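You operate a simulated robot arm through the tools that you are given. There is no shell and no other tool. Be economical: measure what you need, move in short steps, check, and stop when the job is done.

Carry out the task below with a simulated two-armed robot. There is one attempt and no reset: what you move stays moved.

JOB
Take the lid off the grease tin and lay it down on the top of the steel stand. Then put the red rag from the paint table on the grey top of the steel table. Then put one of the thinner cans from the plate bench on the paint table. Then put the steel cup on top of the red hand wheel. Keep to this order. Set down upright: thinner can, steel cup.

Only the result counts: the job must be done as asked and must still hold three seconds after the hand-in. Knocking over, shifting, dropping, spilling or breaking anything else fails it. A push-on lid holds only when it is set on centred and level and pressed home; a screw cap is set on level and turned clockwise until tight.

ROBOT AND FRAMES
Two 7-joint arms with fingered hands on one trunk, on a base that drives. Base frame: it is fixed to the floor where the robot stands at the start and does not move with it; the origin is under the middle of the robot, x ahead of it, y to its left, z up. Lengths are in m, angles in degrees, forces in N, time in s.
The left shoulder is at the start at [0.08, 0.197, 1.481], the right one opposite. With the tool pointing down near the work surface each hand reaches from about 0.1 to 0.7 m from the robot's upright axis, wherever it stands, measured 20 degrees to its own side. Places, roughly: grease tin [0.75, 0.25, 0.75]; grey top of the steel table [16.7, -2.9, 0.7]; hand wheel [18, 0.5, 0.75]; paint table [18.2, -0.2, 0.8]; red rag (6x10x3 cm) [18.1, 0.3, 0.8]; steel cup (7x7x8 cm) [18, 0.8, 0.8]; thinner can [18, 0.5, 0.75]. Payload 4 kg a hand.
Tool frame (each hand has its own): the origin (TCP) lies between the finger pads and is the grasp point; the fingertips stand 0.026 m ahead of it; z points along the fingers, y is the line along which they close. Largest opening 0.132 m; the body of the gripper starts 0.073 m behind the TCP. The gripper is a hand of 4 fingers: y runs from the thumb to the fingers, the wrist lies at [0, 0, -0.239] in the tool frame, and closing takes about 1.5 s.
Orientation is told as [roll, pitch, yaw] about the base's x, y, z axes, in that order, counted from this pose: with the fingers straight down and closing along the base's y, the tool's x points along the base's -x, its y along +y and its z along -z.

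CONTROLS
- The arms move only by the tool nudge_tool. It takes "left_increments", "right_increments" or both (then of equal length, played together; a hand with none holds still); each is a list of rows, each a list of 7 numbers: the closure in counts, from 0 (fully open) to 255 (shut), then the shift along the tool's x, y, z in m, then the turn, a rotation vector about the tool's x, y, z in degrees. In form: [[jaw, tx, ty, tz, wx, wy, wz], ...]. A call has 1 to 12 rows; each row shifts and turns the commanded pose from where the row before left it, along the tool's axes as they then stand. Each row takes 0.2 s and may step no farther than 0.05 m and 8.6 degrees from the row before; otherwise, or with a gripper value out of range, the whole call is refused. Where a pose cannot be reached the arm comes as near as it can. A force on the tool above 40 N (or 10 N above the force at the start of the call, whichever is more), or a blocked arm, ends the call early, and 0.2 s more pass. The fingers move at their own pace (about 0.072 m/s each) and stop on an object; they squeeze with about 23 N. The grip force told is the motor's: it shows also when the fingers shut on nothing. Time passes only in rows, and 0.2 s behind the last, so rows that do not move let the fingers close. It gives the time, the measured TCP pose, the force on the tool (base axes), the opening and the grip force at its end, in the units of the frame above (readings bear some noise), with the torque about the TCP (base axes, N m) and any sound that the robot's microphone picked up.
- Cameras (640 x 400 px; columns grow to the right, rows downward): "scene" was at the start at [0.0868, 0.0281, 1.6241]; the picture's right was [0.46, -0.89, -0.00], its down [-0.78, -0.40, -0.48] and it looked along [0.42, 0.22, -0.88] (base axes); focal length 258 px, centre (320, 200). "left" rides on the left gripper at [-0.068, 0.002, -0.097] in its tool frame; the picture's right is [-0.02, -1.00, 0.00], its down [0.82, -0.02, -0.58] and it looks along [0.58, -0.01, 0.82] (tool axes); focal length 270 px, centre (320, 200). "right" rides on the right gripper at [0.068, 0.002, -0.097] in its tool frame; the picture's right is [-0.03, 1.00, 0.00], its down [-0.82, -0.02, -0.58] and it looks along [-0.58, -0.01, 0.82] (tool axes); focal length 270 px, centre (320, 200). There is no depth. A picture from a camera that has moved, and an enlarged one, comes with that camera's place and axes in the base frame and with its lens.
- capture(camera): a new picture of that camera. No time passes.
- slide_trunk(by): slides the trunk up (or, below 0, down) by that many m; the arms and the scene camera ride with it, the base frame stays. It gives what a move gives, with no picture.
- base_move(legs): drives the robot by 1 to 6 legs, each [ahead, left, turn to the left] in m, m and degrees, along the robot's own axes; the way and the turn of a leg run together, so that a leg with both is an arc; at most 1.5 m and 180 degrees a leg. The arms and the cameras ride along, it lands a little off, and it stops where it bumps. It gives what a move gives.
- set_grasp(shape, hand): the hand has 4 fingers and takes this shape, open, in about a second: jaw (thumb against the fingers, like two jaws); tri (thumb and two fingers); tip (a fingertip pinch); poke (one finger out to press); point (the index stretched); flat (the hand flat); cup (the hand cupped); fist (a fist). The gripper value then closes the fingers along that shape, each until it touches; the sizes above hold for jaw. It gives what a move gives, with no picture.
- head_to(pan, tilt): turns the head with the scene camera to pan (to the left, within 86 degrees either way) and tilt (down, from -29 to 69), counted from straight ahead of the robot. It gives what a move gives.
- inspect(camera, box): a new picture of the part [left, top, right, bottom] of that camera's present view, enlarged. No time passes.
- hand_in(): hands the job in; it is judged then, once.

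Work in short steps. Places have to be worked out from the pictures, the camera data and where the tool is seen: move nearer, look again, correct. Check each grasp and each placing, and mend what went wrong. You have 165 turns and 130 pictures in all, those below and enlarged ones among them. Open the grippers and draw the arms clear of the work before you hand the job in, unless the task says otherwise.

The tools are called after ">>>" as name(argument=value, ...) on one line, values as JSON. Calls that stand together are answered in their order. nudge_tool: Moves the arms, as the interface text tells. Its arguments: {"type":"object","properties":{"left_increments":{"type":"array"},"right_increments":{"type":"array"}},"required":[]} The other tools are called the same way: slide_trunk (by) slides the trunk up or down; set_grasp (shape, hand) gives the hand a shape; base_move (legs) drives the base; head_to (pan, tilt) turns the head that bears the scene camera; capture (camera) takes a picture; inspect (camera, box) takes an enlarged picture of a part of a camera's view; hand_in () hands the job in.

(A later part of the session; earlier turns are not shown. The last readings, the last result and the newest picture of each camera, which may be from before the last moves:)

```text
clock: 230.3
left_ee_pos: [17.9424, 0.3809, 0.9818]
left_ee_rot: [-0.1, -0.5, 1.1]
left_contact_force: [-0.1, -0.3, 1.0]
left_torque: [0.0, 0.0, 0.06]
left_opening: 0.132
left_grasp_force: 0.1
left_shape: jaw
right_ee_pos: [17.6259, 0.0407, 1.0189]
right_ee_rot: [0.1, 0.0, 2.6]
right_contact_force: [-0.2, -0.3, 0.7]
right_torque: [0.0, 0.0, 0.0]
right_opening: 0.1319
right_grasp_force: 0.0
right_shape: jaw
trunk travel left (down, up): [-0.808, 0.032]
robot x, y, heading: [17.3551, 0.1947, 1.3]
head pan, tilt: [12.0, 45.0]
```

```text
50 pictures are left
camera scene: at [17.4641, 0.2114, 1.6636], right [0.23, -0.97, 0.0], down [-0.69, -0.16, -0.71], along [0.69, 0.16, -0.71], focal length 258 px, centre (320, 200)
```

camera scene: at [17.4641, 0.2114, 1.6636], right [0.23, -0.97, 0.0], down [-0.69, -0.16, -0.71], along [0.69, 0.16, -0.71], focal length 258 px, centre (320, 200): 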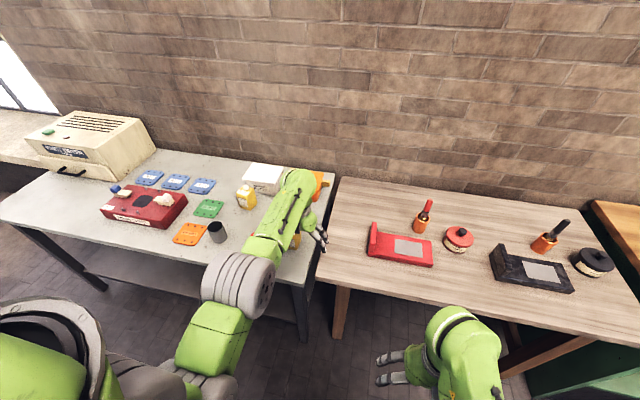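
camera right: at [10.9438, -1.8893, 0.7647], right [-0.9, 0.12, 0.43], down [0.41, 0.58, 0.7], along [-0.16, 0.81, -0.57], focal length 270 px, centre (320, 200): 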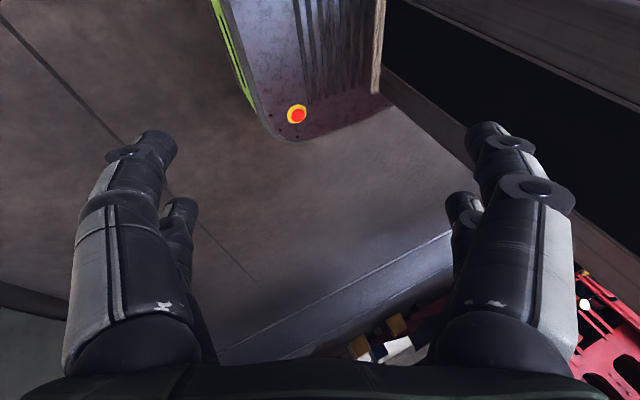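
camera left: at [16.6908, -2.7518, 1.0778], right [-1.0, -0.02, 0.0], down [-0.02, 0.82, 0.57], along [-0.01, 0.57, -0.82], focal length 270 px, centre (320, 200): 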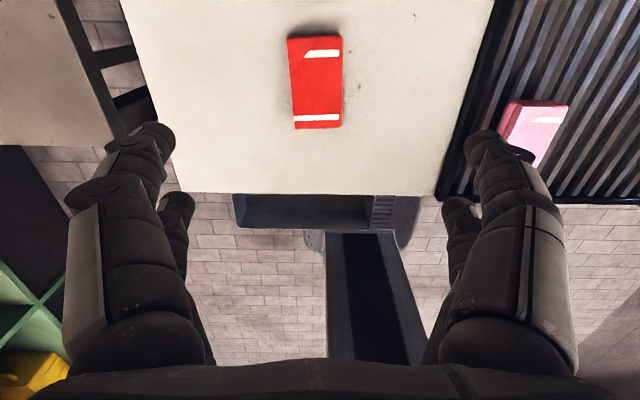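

Drive ahead 0.17 so the left hand hovers near the cans (tips at 0.955, above them).

>>> base_move(legs=[[0.17, 0.02, -1.2]])

>>> capture(camera="left")

```text
clock: 231.8
left_ee_pos: [18.1148, 0.3888, 0.9835]
left_ee_rot: [-0.1, -0.7, -0.2]
left_contact_force: [-0.5, -0.2, -0.2]
left_torque: [0.0, 0.0, -0.01]
left_opening: 0.1321
left_grasp_force: 0.0
left_shape: jaw
right_ee_pos: [17.7903, 0.057, 1.0181]
right_ee_rot: [0.1, -0.2, 1.5]
right_contact_force: [-0.2, -0.5, -0.1]
right_torque: [0.02, -0.03, -0.02]
right_opening: 0.132
right_grasp_force: 0.0
right_shape: jaw
trunk travel left (down, up): [-0.808, 0.032]
robot x, y, heading: [17.5273, 0.2104, -0.1]
head pan, tilt: [12.0, 45.0]
```

```text
49 pictures are left
camera left: at [18.1825, 0.3908, 1.0795], right [0.02, -1.0, 0.0], down [-0.82, -0.02, 0.57], along [-0.57, -0.01, -0.82], focal length 270 px, centre (320, 200)
```

left: 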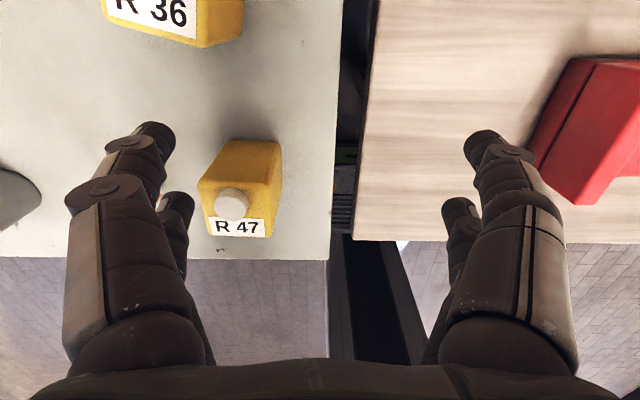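

Can R47's centre ≈(18.04, 0.467), cap top ≈0.89. Move above it and look again.

>>> nudge_tool(left_increments=[[0, 0.025, 0.026, 0, 0, -0.3, 0], [0, 0.025, 0.026, 0, 0, -0.3, 0], [0, 0.025, 0.026, 0, 0, 0, 0]])

>>> capture(camera="left")

```text
clock: 232.6
left_ee_pos: [18.0429, 0.4672, 0.981]
left_ee_rot: [-0.1, -1.3, -0.2]
left_contact_force: [0.2, -0.1, 0.2]
left_torque: [0.0, 0.01, 0.04]
left_opening: 0.1318
left_grasp_force: 0.1
left_shape: jaw
right_ee_pos: [17.7935, 0.0583, 1.0191]
right_ee_rot: [0.1, 0.0, 1.3]
right_contact_force: [0.2, 0.5, -0.4]
right_torque: [0.01, 0.03, 0.0]
right_opening: 0.1321
right_grasp_force: 0.1
right_shape: jaw
trunk travel left (down, up): [-0.808, 0.032]
robot x, y, heading: [17.5263, 0.2153, -0.0]
head pan, tilt: [12.0, 45.0]
```

```text
48 pictures are left
camera left: at [18.1089, 0.4699, 1.0772], right [0.02, -1.0, 0.0], down [-0.83, -0.02, 0.56], along [-0.56, -0.01, -0.83], focal length 270 px, centre (320, 200)
```

left: 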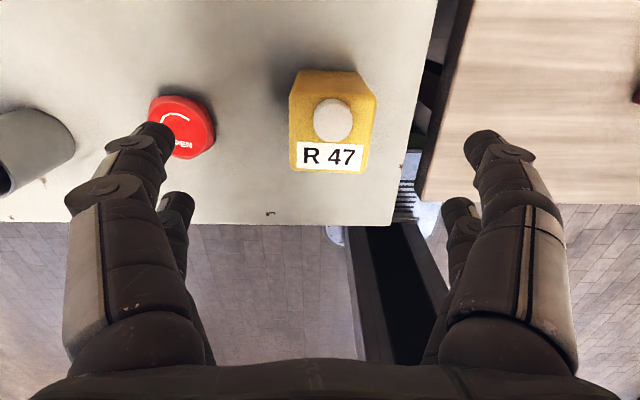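

Triangulated cap (18.054, 0.461, z 0.904), body centre ≈(18.04, 0.461). Descend to TCP z≈0.85 and grip the body.

>>> nudge_tool(left_increments=[[40, 0.0, -0.005, 0.02, 0, 0.7, 0], [40, 0, 0, 0.025, 0, 0.6, 0], [40, 0, 0, 0.03, 0, 0, 0], [40, 0, 0, 0.03, 0, 0, 0], [40, 0, 0, 0.025, 0, 0, 0]])

>>> capture(camera="left")

```text
clock: 233.8
left_ee_pos: [18.0436, 0.4628, 0.8494]
left_ee_rot: [-0.1, 0.2, -0.2]
left_contact_force: [0.1, 0.1, -0.1]
left_torque: [-0.02, 0.0, -0.01]
left_opening: 0.1111
left_grasp_force: 0.0
left_shape: jaw
right_ee_pos: [17.794, 0.0571, 1.0184]
right_ee_rot: [0.3, -0.1, 1.3]
right_contact_force: [-1.4, 0.6, -0.1]
right_torque: [0.02, 0.01, -0.02]
right_opening: 0.132
right_grasp_force: 0.2
right_shape: jaw
trunk travel left (down, up): [-0.808, 0.032]
robot x, y, heading: [17.5252, 0.2187, -0.2]
head pan, tilt: [12.0, 45.0]
```

```text
47 pictures are left
camera left: at [18.1119, 0.4647, 0.944], right [0.02, -1.0, 0.0], down [-0.81, -0.02, 0.58], along [-0.58, -0.01, -0.81], focal length 270 px, centre (320, 200)
```

left: 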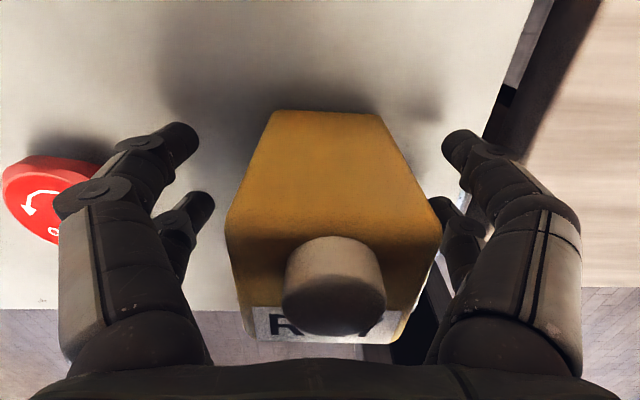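

Straddled. Shift 1 cm toward me to centre in depth and close.

>>> nudge_tool(left_increments=[[40, 0.01, 0, 0, 0, 0, 0], [255, 0, 0, 0, 0, 0, 0], [255, 0, 0, 0, 0, 0, 0], [255, 0, 0, 0, 0, 0, 0], [255, 0, 0, 0, 0, 0, 0], [255, 0, 0, 0, 0, 0, 0], [255, 0, 0, 0, 0, 0, 0], [255, 0, 0, 0, 0, 0, 0]])

>>> capture(camera="left")

```text
clock: 235.6
left_ee_pos: [18.0339, 0.4624, 0.8492]
left_ee_rot: [0.0, 0.1, -0.2]
left_contact_force: [-0.3, -0.4, 0.5]
left_torque: [-0.04, 0.02, -0.02]
left_opening: 0.0549
left_grasp_force: 23.4
left_shape: jaw
right_ee_pos: [17.7939, 0.0576, 1.0198]
right_ee_rot: [0.1, 0.1, 1.3]
right_contact_force: [-1.0, 1.2, -0.7]
right_torque: [-0.04, -0.02, 0.0]
right_opening: 0.1321
right_grasp_force: 0.1
right_shape: jaw
trunk travel left (down, up): [-0.808, 0.032]
robot x, y, heading: [17.5259, 0.213, -0.3]
head pan, tilt: [12.0, 45.0]
```

```text
46 pictures are left
camera left: at [18.1018, 0.4643, 0.9447], right [0.02, -1.0, 0.0], down [-0.81, -0.02, 0.58], along [-0.58, -0.01, -0.81], focal length 270 px, centre (320, 200)
```

left: 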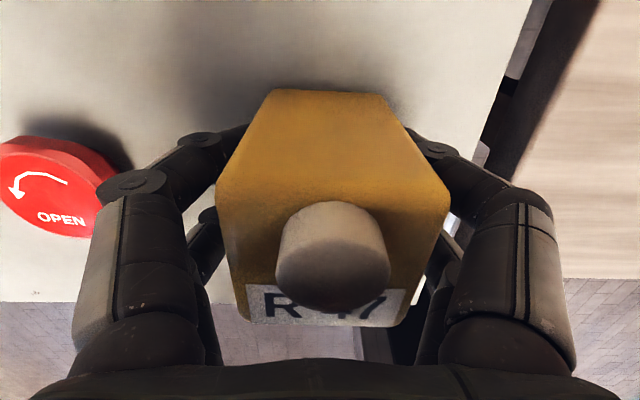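

Held. Lift, move over to the paint table (target ≈(18.03, 0.272)) and check.

>>> nudge_tool(left_increments=[[255, 0, 0, -0.03, 0, 0, 0], [255, 0, 0, -0.04, 0, 0, 0], [255, 0, 0, -0.04, 0, 0, 0], [255, 0, -0.038, 0, 0, 0, 0], [255, 0, -0.038, 0, 0, 0, 0], [255, 0, -0.038, 0, 0, 0, 0], [255, 0, -0.038, 0, 0, 0, 0], [255, 0, -0.038, 0, 0, 0, 0]])

>>> capture(camera="left")

>>> capture(camera="scene")

```text
clock: 237.4
left_ee_pos: [18.0333, 0.2694, 0.96]
left_ee_rot: [0.1, 0.3, -0.2]
left_contact_force: [0.8, -0.3, -3.0]
left_torque: [0.03, 0.03, 0.01]
left_opening: 0.0547
left_grasp_force: 23.4
left_shape: jaw
right_ee_pos: [17.7947, 0.0566, 1.0178]
right_ee_rot: [0.2, 0.1, 1.4]
right_contact_force: [-0.1, -0.7, 0.2]
right_torque: [0.0, -0.03, 0.01]
right_opening: 0.132
right_grasp_force: 0.0
right_shape: jaw
trunk travel left (down, up): [-0.808, 0.032]
robot x, y, heading: [17.5249, 0.2113, -0.2]
head pan, tilt: [12.0, 45.0]
```

```text
45 pictures are left
camera left: at [18.1029, 0.2722, 1.0556], right [0.02, -1.0, 0.0], down [-0.81, -0.02, 0.58], along [-0.58, -0.01, -0.81], focal length 270 px, centre (320, 200)
```

left: 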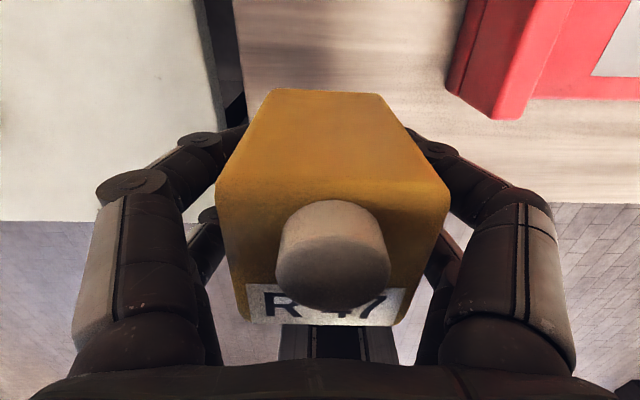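

```text
44 pictures are left
camera scene: at [17.6373, 0.2284, 1.6635], right [0.21, -0.98, 0.0], down [-0.69, -0.14, -0.71], along [0.69, 0.15, -0.71], focal length 258 px, centre (320, 200)
```

scene: 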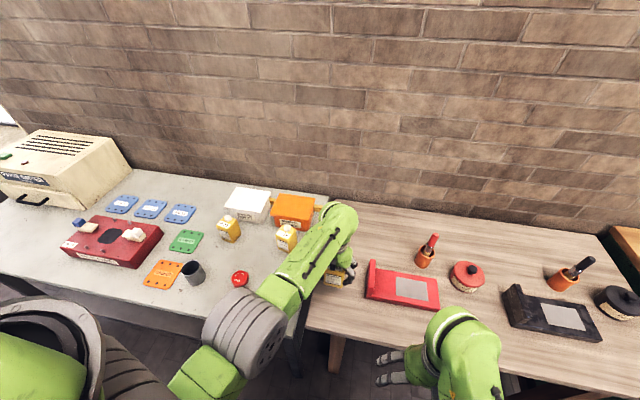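

Clear spot below. Lower to near contact then gently.

>>> nudge_tool(left_increments=[[255, 0, 0, 0.03, 0, 0, 0], [255, 0, 0, 0.03, 0, 0, 0], [255, 0, 0, 0.02, 0, 0, 0], [255, 0, 0, 0.004, 0, 0, 0], [255, 0, 0, 0.004, 0, 0, 0], [255, 0, 0, 0.004, 0, 0, 0], [255, 0, 0, 0.003, 0, 0, 0]])

```text
clock: 239.0
left_ee_pos: [18.0332, 0.2716, 0.8652]
left_ee_rot: [-0.2, 0.2, -0.1]
left_contact_force: [0.1, 0.3, -2.8]
left_torque: [-0.01, 0.04, -0.02]
left_opening: 0.0547
left_grasp_force: 22.8
left_shape: jaw
right_ee_pos: [17.7938, 0.0578, 1.0176]
right_ee_rot: [0.1, 0.0, 1.3]
right_contact_force: [-0.5, -0.2, -0.2]
right_torque: [0.0, -0.03, -0.01]
right_opening: 0.1322
right_grasp_force: 0.0
right_shape: jaw
trunk travel left (down, up): [-0.808, 0.032]
robot x, y, heading: [17.5267, 0.2152, -0.4]
head pan, tilt: [12.0, 45.0]
```

Still carrying (−2.8 N). Continue in 2–3 mm steps.

>>> nudge_tool(left_increments=[[255, 0, 0, 0.003, 0, 0, 0], [255, 0, 0, 0.003, 0, 0, 0], [255, 0, 0, 0.003, 0, 0, 0], [255, 0, 0, 0.002, 0, 0, 0]])

```text
clock: 240.0
left_ee_pos: [18.0332, 0.272, 0.8526]
left_ee_rot: [-0.1, 0.2, -0.2]
left_contact_force: [-1.0, -0.2, -2.8]
left_torque: [0.0, 0.03, -0.03]
left_opening: 0.0546
left_grasp_force: 22.5
left_shape: jaw
right_ee_pos: [17.7949, 0.0576, 1.0186]
right_ee_rot: [0.1, 0.1, 1.5]
right_contact_force: [0.4, 0.0, -0.2]
right_torque: [0.03, -0.01, -0.03]
right_opening: 0.1319
right_grasp_force: 0.0
right_shape: jaw
trunk travel left (down, up): [-0.808, 0.032]
robot x, y, heading: [17.5289, 0.2147, -0.1]
head pan, tilt: [12.0, 45.0]
```

>>> nudge_tool(left_increments=[[255, 0, 0, 0.003, 0, 0, 0], [255, 0, 0, 0.003, 0, 0, 0], [255, 0, 0, 0.002, 0, 0, 0], [255, 0, 0, 0.002, 0, 0, 0]])

>>> capture(camera="left")

```text
clock: 241.0
left_ee_pos: [18.0328, 0.271, 0.8492]
left_ee_rot: [-0.1, -0.1, -0.3]
left_contact_force: [-0.4, 3.1, 17.1]
left_torque: [0.03, 0.01, 0.0]
left_opening: 0.0549
left_grasp_force: 23.7
left_shape: jaw
right_ee_pos: [17.792, 0.0586, 1.0195]
right_ee_rot: [0.1, -0.2, 1.4]
right_contact_force: [1.1, -0.8, 0.0]
right_torque: [0.0, -0.03, 0.02]
right_opening: 0.1321
right_grasp_force: 0.1
right_shape: jaw
trunk travel left (down, up): [-0.808, 0.032]
robot x, y, heading: [17.5295, 0.2125, -0.4]
head pan, tilt: [12.0, 45.0]
```

```text
43 pictures are left
camera left: at [18.1018, 0.2736, 0.9441], right [0.02, -1.0, 0.0], down [-0.82, -0.02, 0.58], along [-0.58, -0.01, -0.82], focal length 270 px, centre (320, 200)
```

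left: 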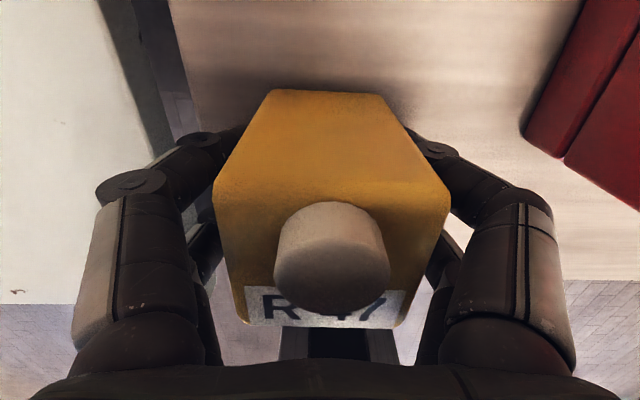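

On the table with 17 N. Ease up 1 mm, open moderately and draw straight up.

>>> nudge_tool(left_increments=[[255, 0, 0, -0.002, 0, 0, 0], [110, 0, 0, 0, 0, 0, 0], [60, 0, 0, 0, 0, 0, 0], [60, 0, 0, 0, 0, 0, 0], [60, 0, 0, -0.02, 0, 0, 0], [60, 0, 0, -0.04, 0, 0, 0], [60, 0, 0, -0.04, 0, 0, 0], [0, 0, 0, -0.04, 0, 0, 0]])

>>> capture(camera="left")

```text
clock: 242.8
left_ee_pos: [18.0322, 0.273, 0.9861]
left_ee_rot: [0.1, 0.3, 0.0]
left_contact_force: [0.0, 0.0, 0.6]
left_torque: [-0.01, -0.01, -0.02]
left_opening: 0.1319
left_grasp_force: 0.1
left_shape: jaw
right_ee_pos: [17.7933, 0.0591, 1.0178]
right_ee_rot: [0.1, 0.0, 1.4]
right_contact_force: [-0.8, -0.4, -0.3]
right_torque: [-0.01, -0.01, 0.03]
right_opening: 0.1322
right_grasp_force: 0.0
right_shape: jaw
trunk travel left (down, up): [-0.808, 0.032]
robot x, y, heading: [17.5257, 0.2146, -0.1]
head pan, tilt: [12.0, 45.0]
```

```text
42 pictures are left
camera left: at [18.101, 0.2748, 1.0816], right [0.02, -1.0, 0.0], down [-0.81, -0.02, 0.58], along [-0.58, -0.01, -0.81], focal length 270 px, centre (320, 200)
```

left: 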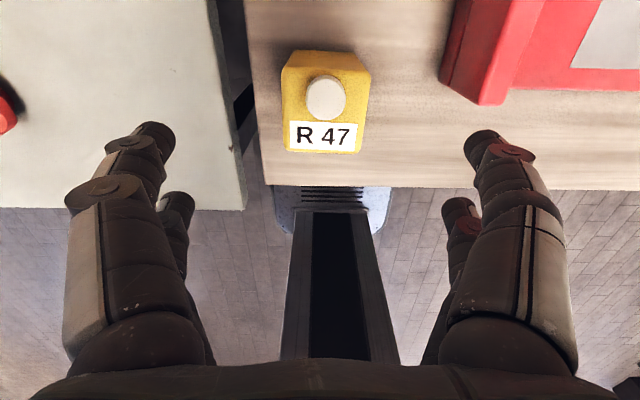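

Can stands upright on the paint table. Shift the base left 0.35 for the cup.

>>> base_move(legs=[[0, 0.36, 0]])

>>> capture(camera="left")

>>> capture(camera="scene")

```text
clock: 245.1
left_ee_pos: [18.0326, 0.6303, 0.9858]
left_ee_rot: [0.1, 0.2, 0.0]
left_contact_force: [-1.1, 0.9, -0.7]
left_torque: [0.03, -0.03, 0.0]
left_opening: 0.1318
left_grasp_force: 0.1
left_shape: jaw
right_ee_pos: [17.7948, 0.4157, 1.0171]
right_ee_rot: [0.3, -0.1, 1.5]
right_contact_force: [0.6, -1.1, 0.1]
right_torque: [0.06, -0.03, 0.0]
right_opening: 0.132
right_grasp_force: 0.1
right_shape: jaw
trunk travel left (down, up): [-0.808, 0.032]
robot x, y, heading: [17.5281, 0.5741, 0.2]
head pan, tilt: [12.0, 45.0]
```

```text
41 pictures are left
camera left: at [18.102, 0.633, 1.0814], right [0.03, -1.0, 0.0], down [-0.81, -0.02, 0.58], along [-0.58, -0.01, -0.81], focal length 270 px, centre (320, 200)
```

left: 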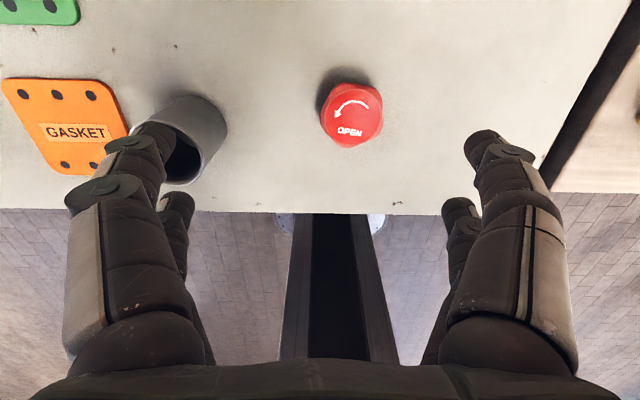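

```text
40 pictures are left
camera scene: at [17.6367, 0.5858, 1.6636], right [0.21, -0.98, 0.0], down [-0.69, -0.14, -0.71], along [0.69, 0.15, -0.71], focal length 258 px, centre (320, 200)
```

scene: 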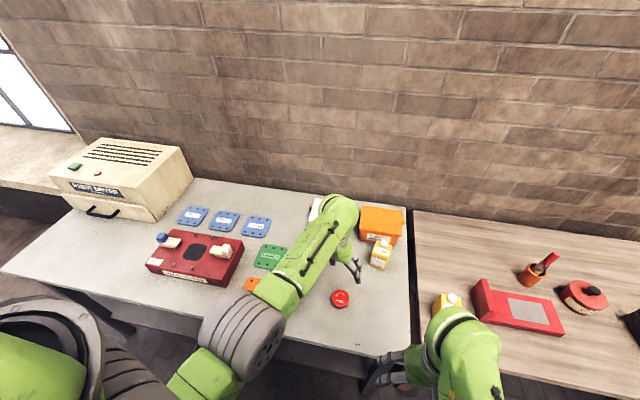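

Wheel top centre ≈(18.016, 0.601, 0.815), ⌀≈0.062. Move the hand above the cup, est. (18.0, 0.76).

>>> nudge_tool(left_increments=[[0, 0.008, 0.033, 0, 0, 0, 0], [0, 0.008, 0.033, 0, 0, 0, 0], [0, 0.007, 0.033, 0, 0, 0, 0], [0, 0.007, 0.031, 0, 0, 0, 0]])

>>> capture(camera="left")

```text
clock: 246.1
left_ee_pos: [18.0025, 0.7632, 0.9852]
left_ee_rot: [-0.1, 0.2, 0.0]
left_contact_force: [0.4, 0.4, -0.3]
left_torque: [0.01, 0.0, 0.01]
left_opening: 0.1318
left_grasp_force: 0.1
left_shape: jaw
right_ee_pos: [17.795, 0.4188, 1.0181]
right_ee_rot: [0.1, 0.0, 1.5]
right_contact_force: [-0.3, 0.0, -0.6]
right_torque: [-0.03, 0.05, -0.04]
right_opening: 0.132
right_grasp_force: 0.2
right_shape: jaw
trunk travel left (down, up): [-0.808, 0.032]
robot x, y, heading: [17.5303, 0.5742, 0.0]
head pan, tilt: [12.0, 45.0]
```

```text
39 pictures are left
camera left: at [18.0715, 0.7655, 1.0801], right [0.02, -1.0, 0.0], down [-0.81, -0.02, 0.58], along [-0.58, -0.02, -0.81], focal length 270 px, centre (320, 200)
```

left: 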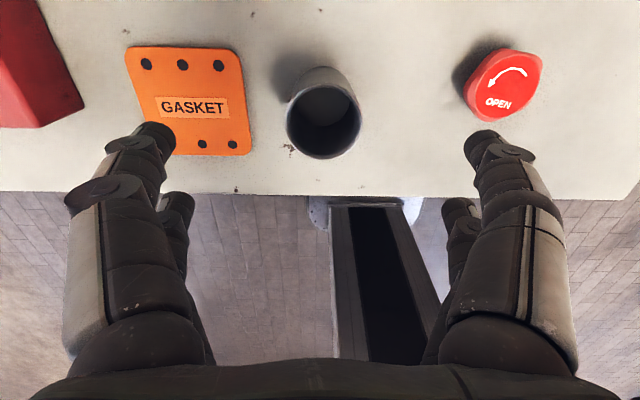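

Cup centre ≈(17.99, 0.759), rim ≈0.845. Descend to TCP 0.828 with partial opening.

>>> nudge_tool(left_increments=[[30, 0.006, -0.002, 0.02, 0, 0, 0], [30, 0.006, -0.002, 0.03, 0, 0, 0], [30, 0, 0, 0.03, 0, 0, 0], [30, 0, 0, 0.03, 0, 0, 0], [30, 0, 0, 0.03, 0, 0, 0], [30, 0, 0, 0.017, 0, 0, 0]])

>>> capture(camera="left")

```text
clock: 247.5
left_ee_pos: [17.991, 0.7596, 0.8285]
left_ee_rot: [0.0, 0.2, 0.0]
left_contact_force: [-0.2, 0.7, -0.1]
left_torque: [-0.01, 0.02, 0.01]
left_opening: 0.1167
left_grasp_force: 0.1
left_shape: jaw
right_ee_pos: [17.7966, 0.418, 1.0188]
right_ee_rot: [0.1, 0.1, 1.4]
right_contact_force: [-0.6, 0.7, 0.1]
right_torque: [-0.01, 0.01, -0.02]
right_opening: 0.1318
right_grasp_force: 0.1
right_shape: jaw
trunk travel left (down, up): [-0.808, 0.032]
robot x, y, heading: [17.5254, 0.5722, -0.1]
head pan, tilt: [12.0, 45.0]
```

```text
38 pictures are left
camera left: at [18.0596, 0.7619, 0.9235], right [0.03, -1.0, 0.0], down [-0.81, -0.02, 0.58], along [-0.58, -0.02, -0.81], focal length 270 px, centre (320, 200)
```

left: 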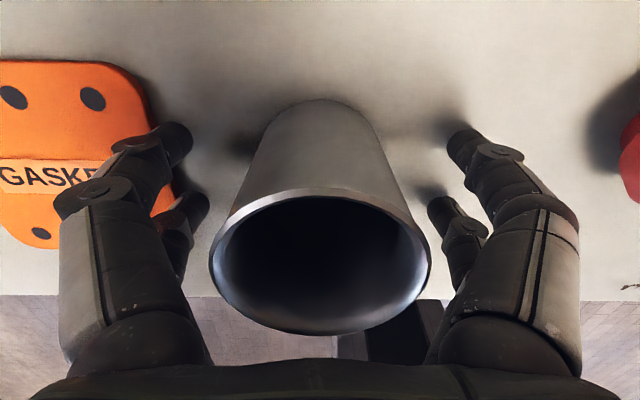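

Well centred. Close on the cup.

>>> nudge_tool(left_increments=[[255, 0, 0, 0, 0, 0, 0], [255, 0, 0, 0, 0, 0, 0], [255, 0, 0, 0, 0, 0, 0], [255, 0, 0, 0, 0, 0, 0], [255, 0, 0, 0, 0, 0, 0], [255, 0, 0, 0, 0, 0, 0], [255, 0, 0, 0, 0, 0, 0]])

>>> capture(camera="left")

```text
clock: 249.1
left_ee_pos: [17.9912, 0.7589, 0.8286]
left_ee_rot: [-0.1, 0.2, -0.1]
left_contact_force: [0.0, -0.1, -0.1]
left_torque: [-0.01, 0.01, 0.03]
left_opening: 0.0399
left_grasp_force: 23.1
left_shape: jaw
right_ee_pos: [17.7944, 0.4185, 1.0193]
right_ee_rot: [0.1, 0.1, 1.5]
right_contact_force: [0.0, 0.6, 0.4]
right_torque: [0.0, -0.01, 0.02]
right_opening: 0.1321
right_grasp_force: 0.1
right_shape: jaw
trunk travel left (down, up): [-0.808, 0.032]
robot x, y, heading: [17.5307, 0.5734, -0.0]
head pan, tilt: [12.0, 45.0]
```

```text
37 pictures are left
camera left: at [18.0593, 0.7617, 0.9237], right [0.03, -1.0, 0.0], down [-0.81, -0.02, 0.58], along [-0.58, -0.02, -0.81], focal length 270 px, centre (320, 200)
```

left: 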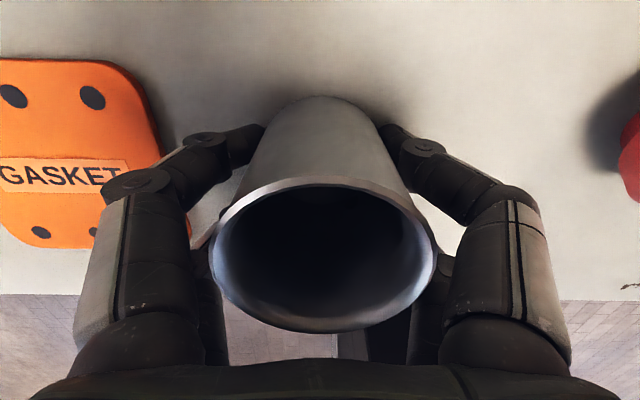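

Cup held. Lift it 0.11 and take a zoomed scene look at the wheel.

>>> nudge_tool(left_increments=[[255, 0, 0, -0.02, 0, 0, 0], [255, 0, 0, -0.03, 0, 0, 0], [255, 0, 0, -0.03, 0, 0, 0], [255, 0, 0, -0.03, 0, 0, 0]])

>>> inspect(camera="scene", box=[260, 240, 420, 340])

>>> capture(camera="left")

```text
clock: 250.1
left_ee_pos: [17.9917, 0.7601, 0.9397]
left_ee_rot: [-0.1, 0.3, 0.0]
left_contact_force: [0.0, -0.1, -1.4]
left_torque: [0.01, 0.03, 0.01]
left_opening: 0.0399
left_grasp_force: 22.7
left_shape: jaw
right_ee_pos: [17.7944, 0.4172, 1.0189]
right_ee_rot: [0.2, -0.1, 1.6]
right_contact_force: [0.7, 0.4, -0.1]
right_torque: [0.0, 0.01, -0.01]
right_opening: 0.1318
right_grasp_force: 0.0
right_shape: jaw
trunk travel left (down, up): [-0.808, 0.032]
robot x, y, heading: [17.5263, 0.5745, -0.1]
head pan, tilt: [12.0, 45.0]
```

```text
4.00 times, centred on (340, 290) of scene
camera zoom: at [17.6364, 0.5899, 1.6635], right [0.21, -0.98, 0.0], down [-0.69, -0.15, -0.71], along [0.69, 0.15, -0.71], focal length 1030 px, centre (240, -160)
```

zoom: 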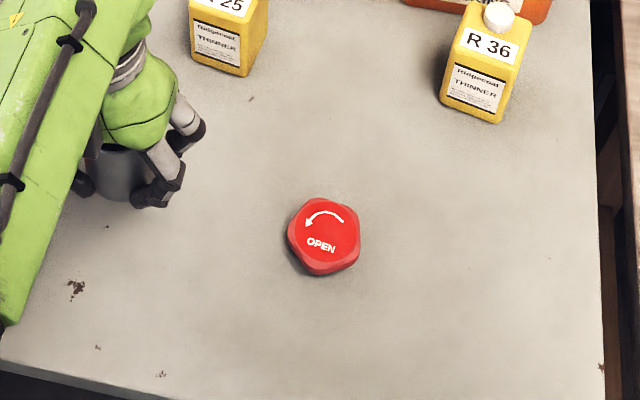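

```text
35 pictures are left
camera left: at [18.0599, 0.7624, 1.0354], right [0.02, -1.0, 0.0], down [-0.81, -0.02, 0.58], along [-0.58, -0.02, -0.81], focal length 270 px, centre (320, 200)
```

left: 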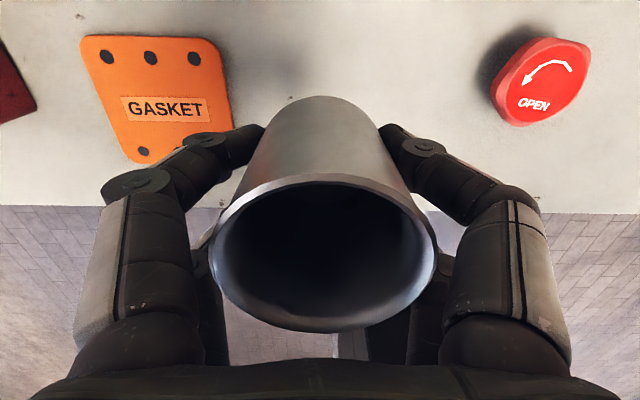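

Wheel top centre refined: (18.019, 0.598, 0.82). Move the cup above it.

>>> nudge_tool(left_increments=[[255, -0.006, -0.033, 0, 0, 0, 0], [255, -0.006, -0.033, 0, 0, 0, 0], [255, -0.006, -0.033, 0, 0, 0, 0], [255, -0.006, -0.033, 0, 0, 0, 0], [255, -0.006, -0.03, 0, 0, 0.3, 0]])

>>> nudge_tool(left_increments=[[255, 0, 0, 0.02, 0, 0, 0], [255, 0, 0, 0.02, 0, 0, 0]])

>>> inspect(camera="scene", box=[260, 220, 420, 320])

>>> capture(camera="left")

```text
clock: 251.3
left_ee_pos: [18.0213, 0.5948, 0.9385]
left_ee_rot: [0.1, 0.6, -0.1]
left_contact_force: [0.0, 0.5, -1.9]
left_torque: [0.0, -0.01, -0.04]
left_opening: 0.0395
left_grasp_force: 23.1
left_shape: jaw
right_ee_pos: [17.7961, 0.4166, 1.0181]
right_ee_rot: [0.1, 0.1, 1.5]
right_contact_force: [-0.3, -0.7, 0.2]
right_torque: [0.03, 0.01, 0.02]
right_opening: 0.1317
right_grasp_force: 0.0
right_shape: jaw
trunk travel left (down, up): [-0.808, 0.032]
robot x, y, heading: [17.5294, 0.5755, -0.1]
head pan, tilt: [12.0, 45.0]
```

```text
clock: 251.9
left_ee_pos: [18.0213, 0.5963, 0.8972]
left_ee_rot: [0.0, 0.7, 0.2]
left_contact_force: [1.3, -0.4, -0.7]
left_torque: [-0.01, -0.02, -0.04]
left_opening: 0.0398
left_grasp_force: 23.4
left_shape: jaw
right_ee_pos: [17.795, 0.4162, 1.018]
right_ee_rot: [0.2, 0.1, 1.6]
right_contact_force: [0.0, 1.0, 0.4]
right_torque: [-0.02, -0.01, 0.0]
right_opening: 0.1319
right_grasp_force: 0.0
right_shape: jaw
trunk travel left (down, up): [-0.808, 0.032]
robot x, y, heading: [17.5293, 0.573, -0.2]
head pan, tilt: [12.0, 45.0]
```

```text
4.00 times, centred on (340, 270) of scene
camera zoom: at [17.6378, 0.5893, 1.6635], right [0.21, -0.98, 0.0], down [-0.69, -0.15, -0.71], along [0.69, 0.15, -0.71], focal length 1030 px, centre (240, -80)
```

zoom: 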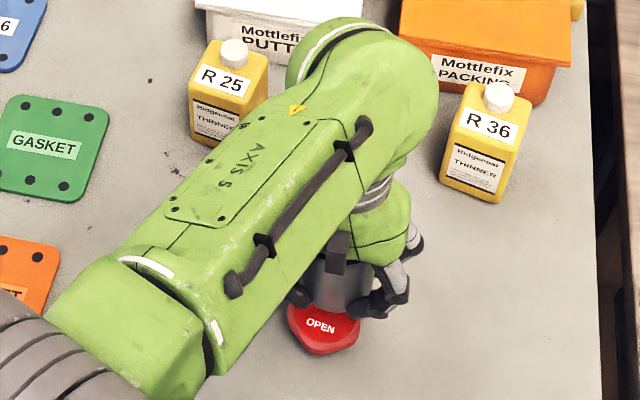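

```text
33 pictures are left
camera left: at [18.0908, 0.5984, 0.9918], right [0.02, -1.0, 0.0], down [-0.81, -0.02, 0.59], along [-0.59, -0.01, -0.81], focal length 270 px, centre (320, 200)
```

left: 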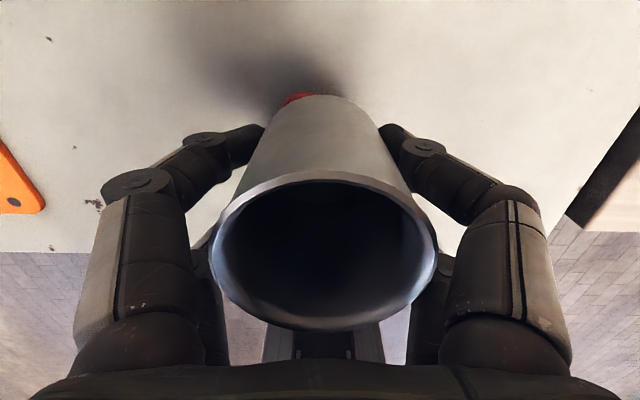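

Check the alignment more closely.

>>> inspect(camera="scene", box=[316, 270, 372, 312])

>>> inspect(camera="left", box=[240, 60, 400, 160])

```text
9.52 times, centred on (344, 291) of scene
camera zoom: at [17.6378, 0.5893, 1.6635], right [0.21, -0.98, 0.0], down [-0.69, -0.15, -0.71], along [0.69, 0.15, -0.71], focal length 2453 px, centre (91, -667)
```

zoom: 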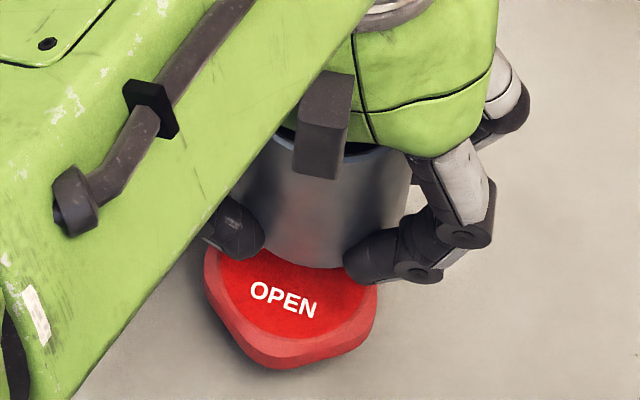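

```text
4.00 times, centred on (320, 110) of left
camera zoom: at [18.0908, 0.5984, 0.9918], right [0.02, -1.0, 0.0], down [-0.81, -0.02, 0.59], along [-0.59, -0.01, -0.81], focal length 1081 px, centre (320, 560)
```

zoom: 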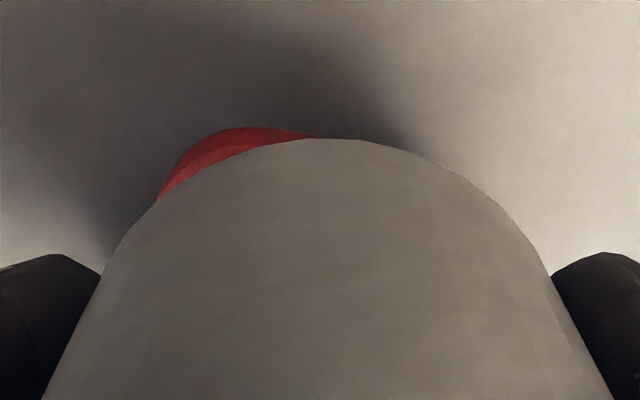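

In both views the cup sits ~8 mm too far to the right (−y). Correct by +0.008 in y, lower 15 mm, and check again.

>>> nudge_tool(left_increments=[[255, 0, 0.008, 0, 0, 0, 0], [255, 0, 0, 0.008, 0, -0.7, 0], [255, 0, 0, 0.007, 0, 0, 0]])

>>> inspect(camera="scene", box=[316, 270, 372, 312])

>>> inspect(camera="left", box=[240, 60, 400, 160])

```text
clock: 252.7
left_ee_pos: [18.0199, 0.6055, 0.8821]
left_ee_rot: [0.0, -0.2, 0.0]
left_contact_force: [-0.5, -0.5, -0.1]
left_torque: [0.02, 0.04, 0.02]
left_opening: 0.0399
left_grasp_force: 22.7
left_shape: jaw
right_ee_pos: [17.7958, 0.4159, 1.0199]
right_ee_rot: [0.1, 0.1, 1.5]
right_contact_force: [0.5, 0.8, 0.2]
right_torque: [0.0, 0.01, 0.0]
right_opening: 0.1319
right_grasp_force: 0.1
right_shape: jaw
trunk travel left (down, up): [-0.808, 0.032]
robot x, y, heading: [17.5284, 0.5771, -0.1]
head pan, tilt: [12.0, 45.0]
```

```text
9.52 times, centred on (344, 291) of scene
camera zoom: at [17.6372, 0.5894, 1.6635], right [0.21, -0.98, 0.0], down [-0.69, -0.15, -0.71], along [0.69, 0.15, -0.71], focal length 2453 px, centre (91, -667)
```

zoom: 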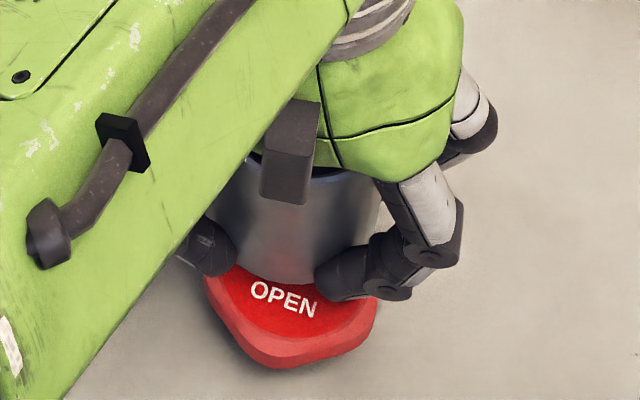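

```text
4.00 times, centred on (320, 110) of left
camera zoom: at [18.0881, 0.607, 0.9787], right [0.02, -1.0, 0.0], down [-0.82, -0.02, 0.58], along [-0.57, -0.01, -0.82], focal length 1081 px, centre (320, 560)
```

zoom: 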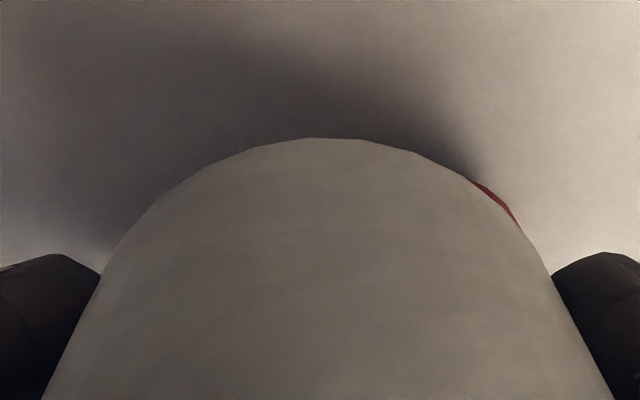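

Very near. Fine-correct −5 mm in x, −3 mm in y, and lower with small steps watching force.

>>> nudge_tool(left_increments=[[255, 0.005, -0.003, 0, 0, 0, 0], [255, 0, 0, 0.004, 0, 0, 0], [255, 0, 0, 0.003, 0, 0, 0]])

>>> inspect(camera="scene", box=[316, 270, 372, 312])

```text
clock: 253.5
left_ee_pos: [18.0149, 0.6019, 0.8769]
left_ee_rot: [-0.1, -0.3, -0.1]
left_contact_force: [0.3, -0.5, -1.0]
left_torque: [0.0, 0.01, -0.01]
left_opening: 0.0397
left_grasp_force: 22.8
left_shape: jaw
right_ee_pos: [17.7961, 0.4173, 1.0188]
right_ee_rot: [0.1, -0.1, 1.5]
right_contact_force: [0.1, 0.2, 0.6]
right_torque: [0.0, 0.02, 0.01]
right_opening: 0.1319
right_grasp_force: 0.0
right_shape: jaw
trunk travel left (down, up): [-0.808, 0.032]
robot x, y, heading: [17.5311, 0.5739, 0.0]
head pan, tilt: [12.0, 45.0]
```

```text
9.52 times, centred on (344, 291) of scene
camera zoom: at [17.6371, 0.59, 1.6635], right [0.21, -0.98, 0.0], down [-0.69, -0.15, -0.71], along [0.69, 0.15, -0.71], focal length 2453 px, centre (91, -667)
```

zoom: 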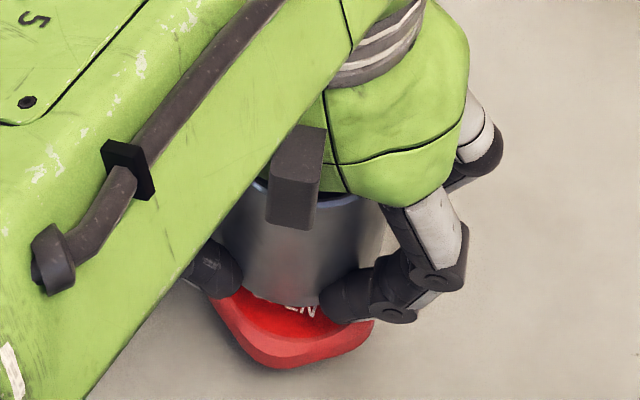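

Aligned. Continue down slowly to contact.

>>> nudge_tool(left_increments=[[255, 0, 0, 0.003, 0, 0, 0], [255, 0, 0, 0.003, 0, 0, 0], [255, 0, 0, 0.002, 0, 0, 0]])

>>> inspect(camera="scene", box=[316, 270, 372, 312])

```text
clock: 254.3
left_ee_pos: [18.0165, 0.602, 0.869]
left_ee_rot: [-0.1, -0.2, -0.1]
left_contact_force: [-0.2, -0.2, -1.4]
left_torque: [0.02, 0.04, -0.03]
left_opening: 0.0392
left_grasp_force: 22.6
left_shape: jaw
right_ee_pos: [17.795, 0.4184, 1.0186]
right_ee_rot: [0.0, 0.0, 1.5]
right_contact_force: [-0.3, 0.5, 0.6]
right_torque: [-0.01, -0.01, 0.02]
right_opening: 0.1318
right_grasp_force: 0.0
right_shape: jaw
trunk travel left (down, up): [-0.808, 0.032]
robot x, y, heading: [17.5306, 0.5769, 0.1]
head pan, tilt: [12.0, 45.0]
```

```text
9.52 times, centred on (344, 291) of scene
camera zoom: at [17.6368, 0.59, 1.6635], right [0.21, -0.98, 0.0], down [-0.69, -0.15, -0.71], along [0.69, 0.15, -0.71], focal length 2453 px, centre (91, -667)
```

zoom: 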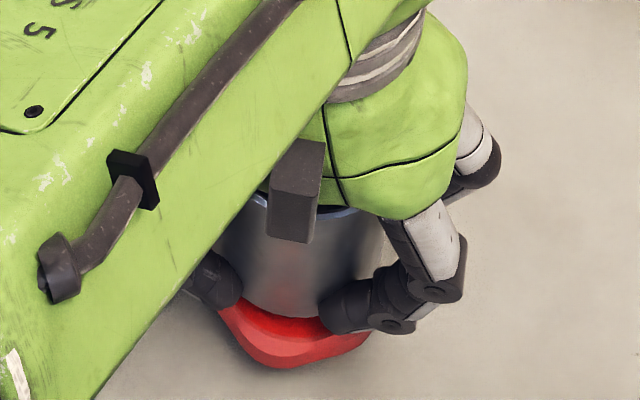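

Continue in 2 mm steps.

>>> nudge_tool(left_increments=[[255, 0, 0, 0.002, 0, 0, 0], [255, 0, 0, 0.002, 0, 0, 0], [255, 0, 0, 0.002, 0, 0, 0], [255, 0, 0, 0.002, 0, 0, 0]])

>>> inspect(camera="scene", box=[316, 270, 372, 312])

>>> capture(camera="left")

```text
clock: 255.3
left_ee_pos: [18.0168, 0.6027, 0.8601]
left_ee_rot: [-0.1, -0.3, 0.0]
left_contact_force: [-1.0, -0.4, -0.8]
left_torque: [0.01, 0.02, -0.01]
left_opening: 0.0395
left_grasp_force: 23.0
left_shape: jaw
right_ee_pos: [17.7951, 0.4187, 1.0185]
right_ee_rot: [0.1, -0.1, 1.4]
right_contact_force: [0.2, -0.1, 0.7]
right_torque: [0.01, 0.02, -0.01]
right_opening: 0.1319
right_grasp_force: 0.1
right_shape: jaw
trunk travel left (down, up): [-0.808, 0.032]
robot x, y, heading: [17.5275, 0.5707, -0.0]
head pan, tilt: [12.0, 45.0]
```

```text
9.52 times, centred on (344, 291) of scene
camera zoom: at [17.6369, 0.5899, 1.6635], right [0.21, -0.98, 0.0], down [-0.69, -0.15, -0.71], along [0.69, 0.15, -0.71], focal length 2453 px, centre (91, -667)
```

zoom: 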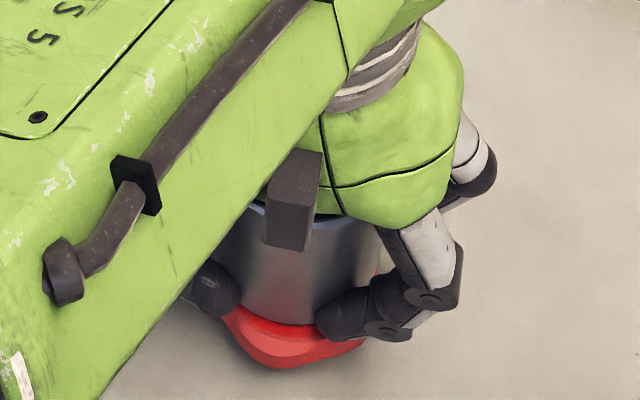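

```text
25 pictures are left
camera left: at [18.0844, 0.6046, 0.9563], right [0.02, -1.0, 0.0], down [-0.82, -0.02, 0.57], along [-0.57, -0.02, -0.82], focal length 270 px, centre (320, 200)
```

left: 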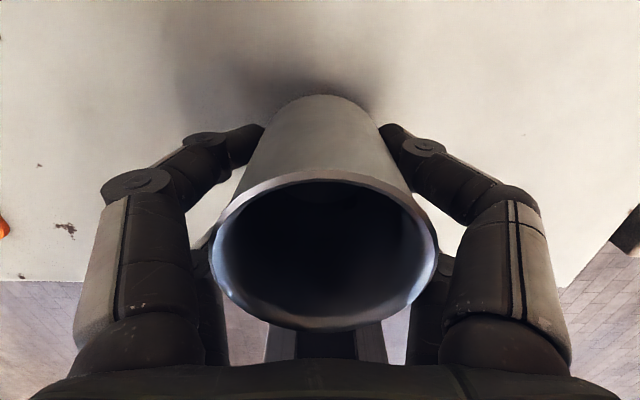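

Still free; go on.

>>> nudge_tool(left_increments=[[255, 0, 0, 0.002, 0, 0, 0], [255, 0, 0, 0.002, 0, 0, 0], [255, 0, 0, 0.002, 0, 0, 0]])

>>> nudge_tool(left_increments=[[255, 0, 0, 0.0015, 0, 0, 0], [255, 0, 0, 0.0015, 0, 0, 0]])

>>> inspect(camera="scene", box=[316, 270, 372, 312])

```text
clock: 256.1
left_ee_pos: [18.0167, 0.6021, 0.8594]
left_ee_rot: [-0.2, -0.8, -0.1]
left_contact_force: [-1.4, 1.7, 24.4]
left_torque: [0.09, -0.17, 0.06]
left_opening: 0.0396
left_grasp_force: 23.0
left_shape: jaw
right_ee_pos: [17.7921, 0.419, 1.0206]
right_ee_rot: [0.1, 0.0, 1.6]
right_contact_force: [-0.3, 0.1, 0.3]
right_torque: [0.0, 0.0, -0.01]
right_opening: 0.1317
right_grasp_force: 0.1
right_shape: jaw
trunk travel left (down, up): [-0.808, 0.032]
robot x, y, heading: [17.5281, 0.5747, 0.1]
head pan, tilt: [12.0, 45.0]
```

```text
clock: 256.7
left_ee_pos: [18.0206, 0.6002, 0.8589]
left_ee_rot: [-0.3, -1.0, -0.1]
left_contact_force: [-5.8, 2.0, 21.1]
left_torque: [0.14, 0.07, 0.03]
left_opening: 0.0399
left_grasp_force: 22.9
left_shape: jaw
right_ee_pos: [17.7926, 0.4181, 1.0189]
right_ee_rot: [0.1, -0.1, 1.5]
right_contact_force: [0.4, -0.8, 0.3]
right_torque: [-0.02, 0.02, -0.02]
right_opening: 0.1321
right_grasp_force: 0.0
right_shape: jaw
trunk travel left (down, up): [-0.808, 0.032]
robot x, y, heading: [17.5272, 0.576, -0.0]
head pan, tilt: [12.0, 45.0]
stopped in row 2 (left hand): the force on the tool passed its limit at 43 N (the readings are from after the stop); the commanded pose is now the measured one
```

```text
9.52 times, centred on (344, 291) of scene
camera zoom: at [17.6334, 0.5903, 1.6635], right [0.21, -0.98, 0.0], down [-0.69, -0.15, -0.71], along [0.69, 0.15, -0.71], focal length 2453 px, centre (91, -667)
```

zoom: 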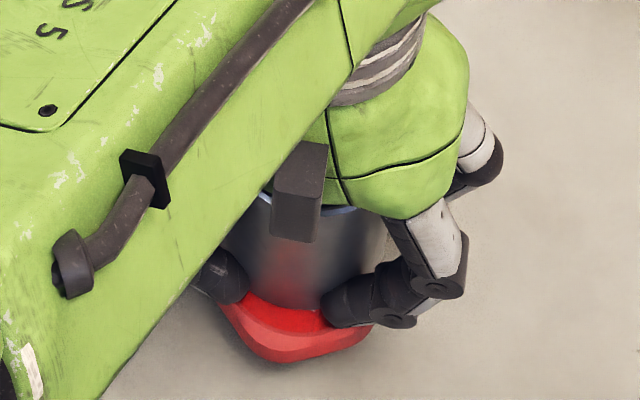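

Contact on the wheel; alignment within a few mm. Ease the pressure and level, then check force.

>>> nudge_tool(left_increments=[[255, 0.001, 0, -0.001, -0.2, 0.5, 0], [255, 0.001, 0, -0.0005, 0, 0.4, 0]])

>>> inspect(camera="left", box=[240, 60, 400, 160])

```text
clock: 257.3
left_ee_pos: [18.0182, 0.6008, 0.858]
left_ee_rot: [-0.1, 0.1, 0.0]
left_contact_force: [6.2, 0.8, 15.6]
left_torque: [0.05, -0.5, 0.0]
left_opening: 0.0397
left_grasp_force: 23.6
left_shape: jaw
right_ee_pos: [17.7957, 0.418, 1.0185]
right_ee_rot: [0.1, 0.0, 1.5]
right_contact_force: [0.2, -0.8, 0.4]
right_torque: [-0.01, 0.0, 0.0]
right_opening: 0.1321
right_grasp_force: 0.1
right_shape: jaw
trunk travel left (down, up): [-0.808, 0.032]
robot x, y, heading: [17.5292, 0.5747, 0.0]
head pan, tilt: [12.0, 45.0]
```

```text
4.00 times, centred on (320, 110) of left
camera zoom: at [18.0879, 0.6032, 0.9544], right [0.03, -1.0, 0.0], down [-0.82, -0.02, 0.58], along [-0.58, -0.02, -0.82], focal length 1081 px, centre (320, 560)
```

zoom: 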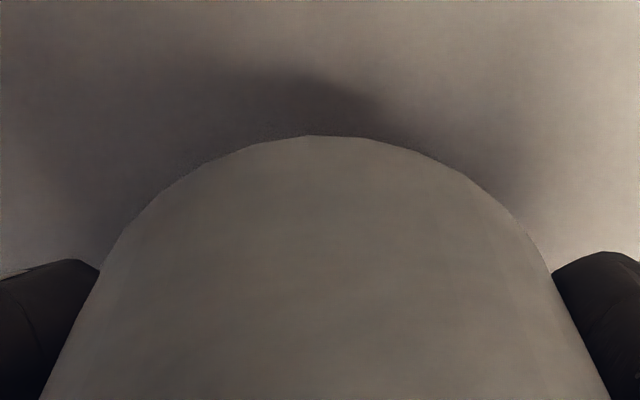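

Cup covers the wheel and sits a few mm off centre at most. Release gradually.

>>> nudge_tool(left_increments=[[175, 0, 0, -0.0005, 0, 0, 0], [165, 0, 0, 0, 0, 0, 0], [155, 0, 0, 0, 0, 0, 0], [140, 0, 0, 0, 0, 0, 0], [120, 0, 0, 0, 0, 0, 0], [90, 0, 0, 0, 0, 0, 0], [60, 0, 0, 0, 0, 0, 0], [30, 0, 0, 0, 0, 0, 0]])

>>> capture(camera="left")

>>> inspect(camera="scene", box=[316, 270, 372, 312])

```text
clock: 259.1
left_ee_pos: [18.0176, 0.6021, 0.8584]
left_ee_rot: [0.1, 0.3, 0.0]
left_contact_force: [-0.3, 0.1, 0.5]
left_torque: [0.03, -0.01, 0.0]
left_opening: 0.1162
left_grasp_force: 0.0
left_shape: jaw
right_ee_pos: [17.7951, 0.4167, 1.0184]
right_ee_rot: [0.1, 0.0, 1.5]
right_contact_force: [-0.2, 0.4, 1.1]
right_torque: [0.02, 0.0, -0.02]
right_opening: 0.1322
right_grasp_force: 0.1
right_shape: jaw
trunk travel left (down, up): [-0.808, 0.032]
robot x, y, heading: [17.5255, 0.5744, -0.2]
head pan, tilt: [12.0, 45.0]
```

```text
22 pictures are left
camera left: at [18.0868, 0.6034, 0.953], right [0.03, -1.0, 0.0], down [-0.81, -0.02, 0.58], along [-0.58, -0.01, -0.81], focal length 270 px, centre (320, 200)
```

left: 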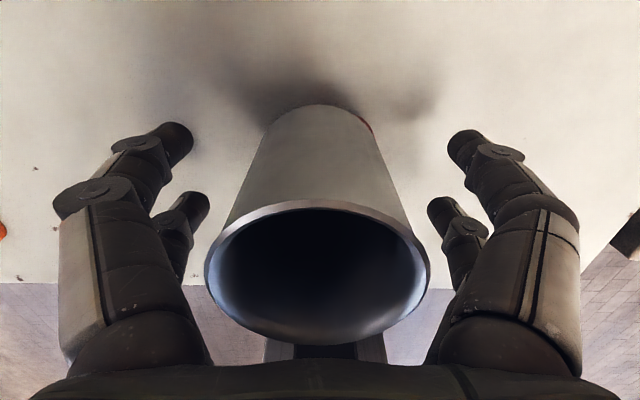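

```text
9.52 times, centred on (344, 291) of scene
camera zoom: at [17.6364, 0.59, 1.6636], right [0.21, -0.98, 0.0], down [-0.69, -0.15, -0.71], along [0.69, 0.15, -0.71], focal length 2453 px, centre (91, -667)
```

zoom: 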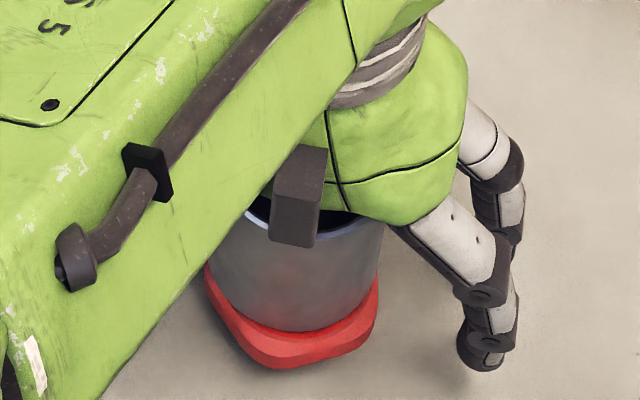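

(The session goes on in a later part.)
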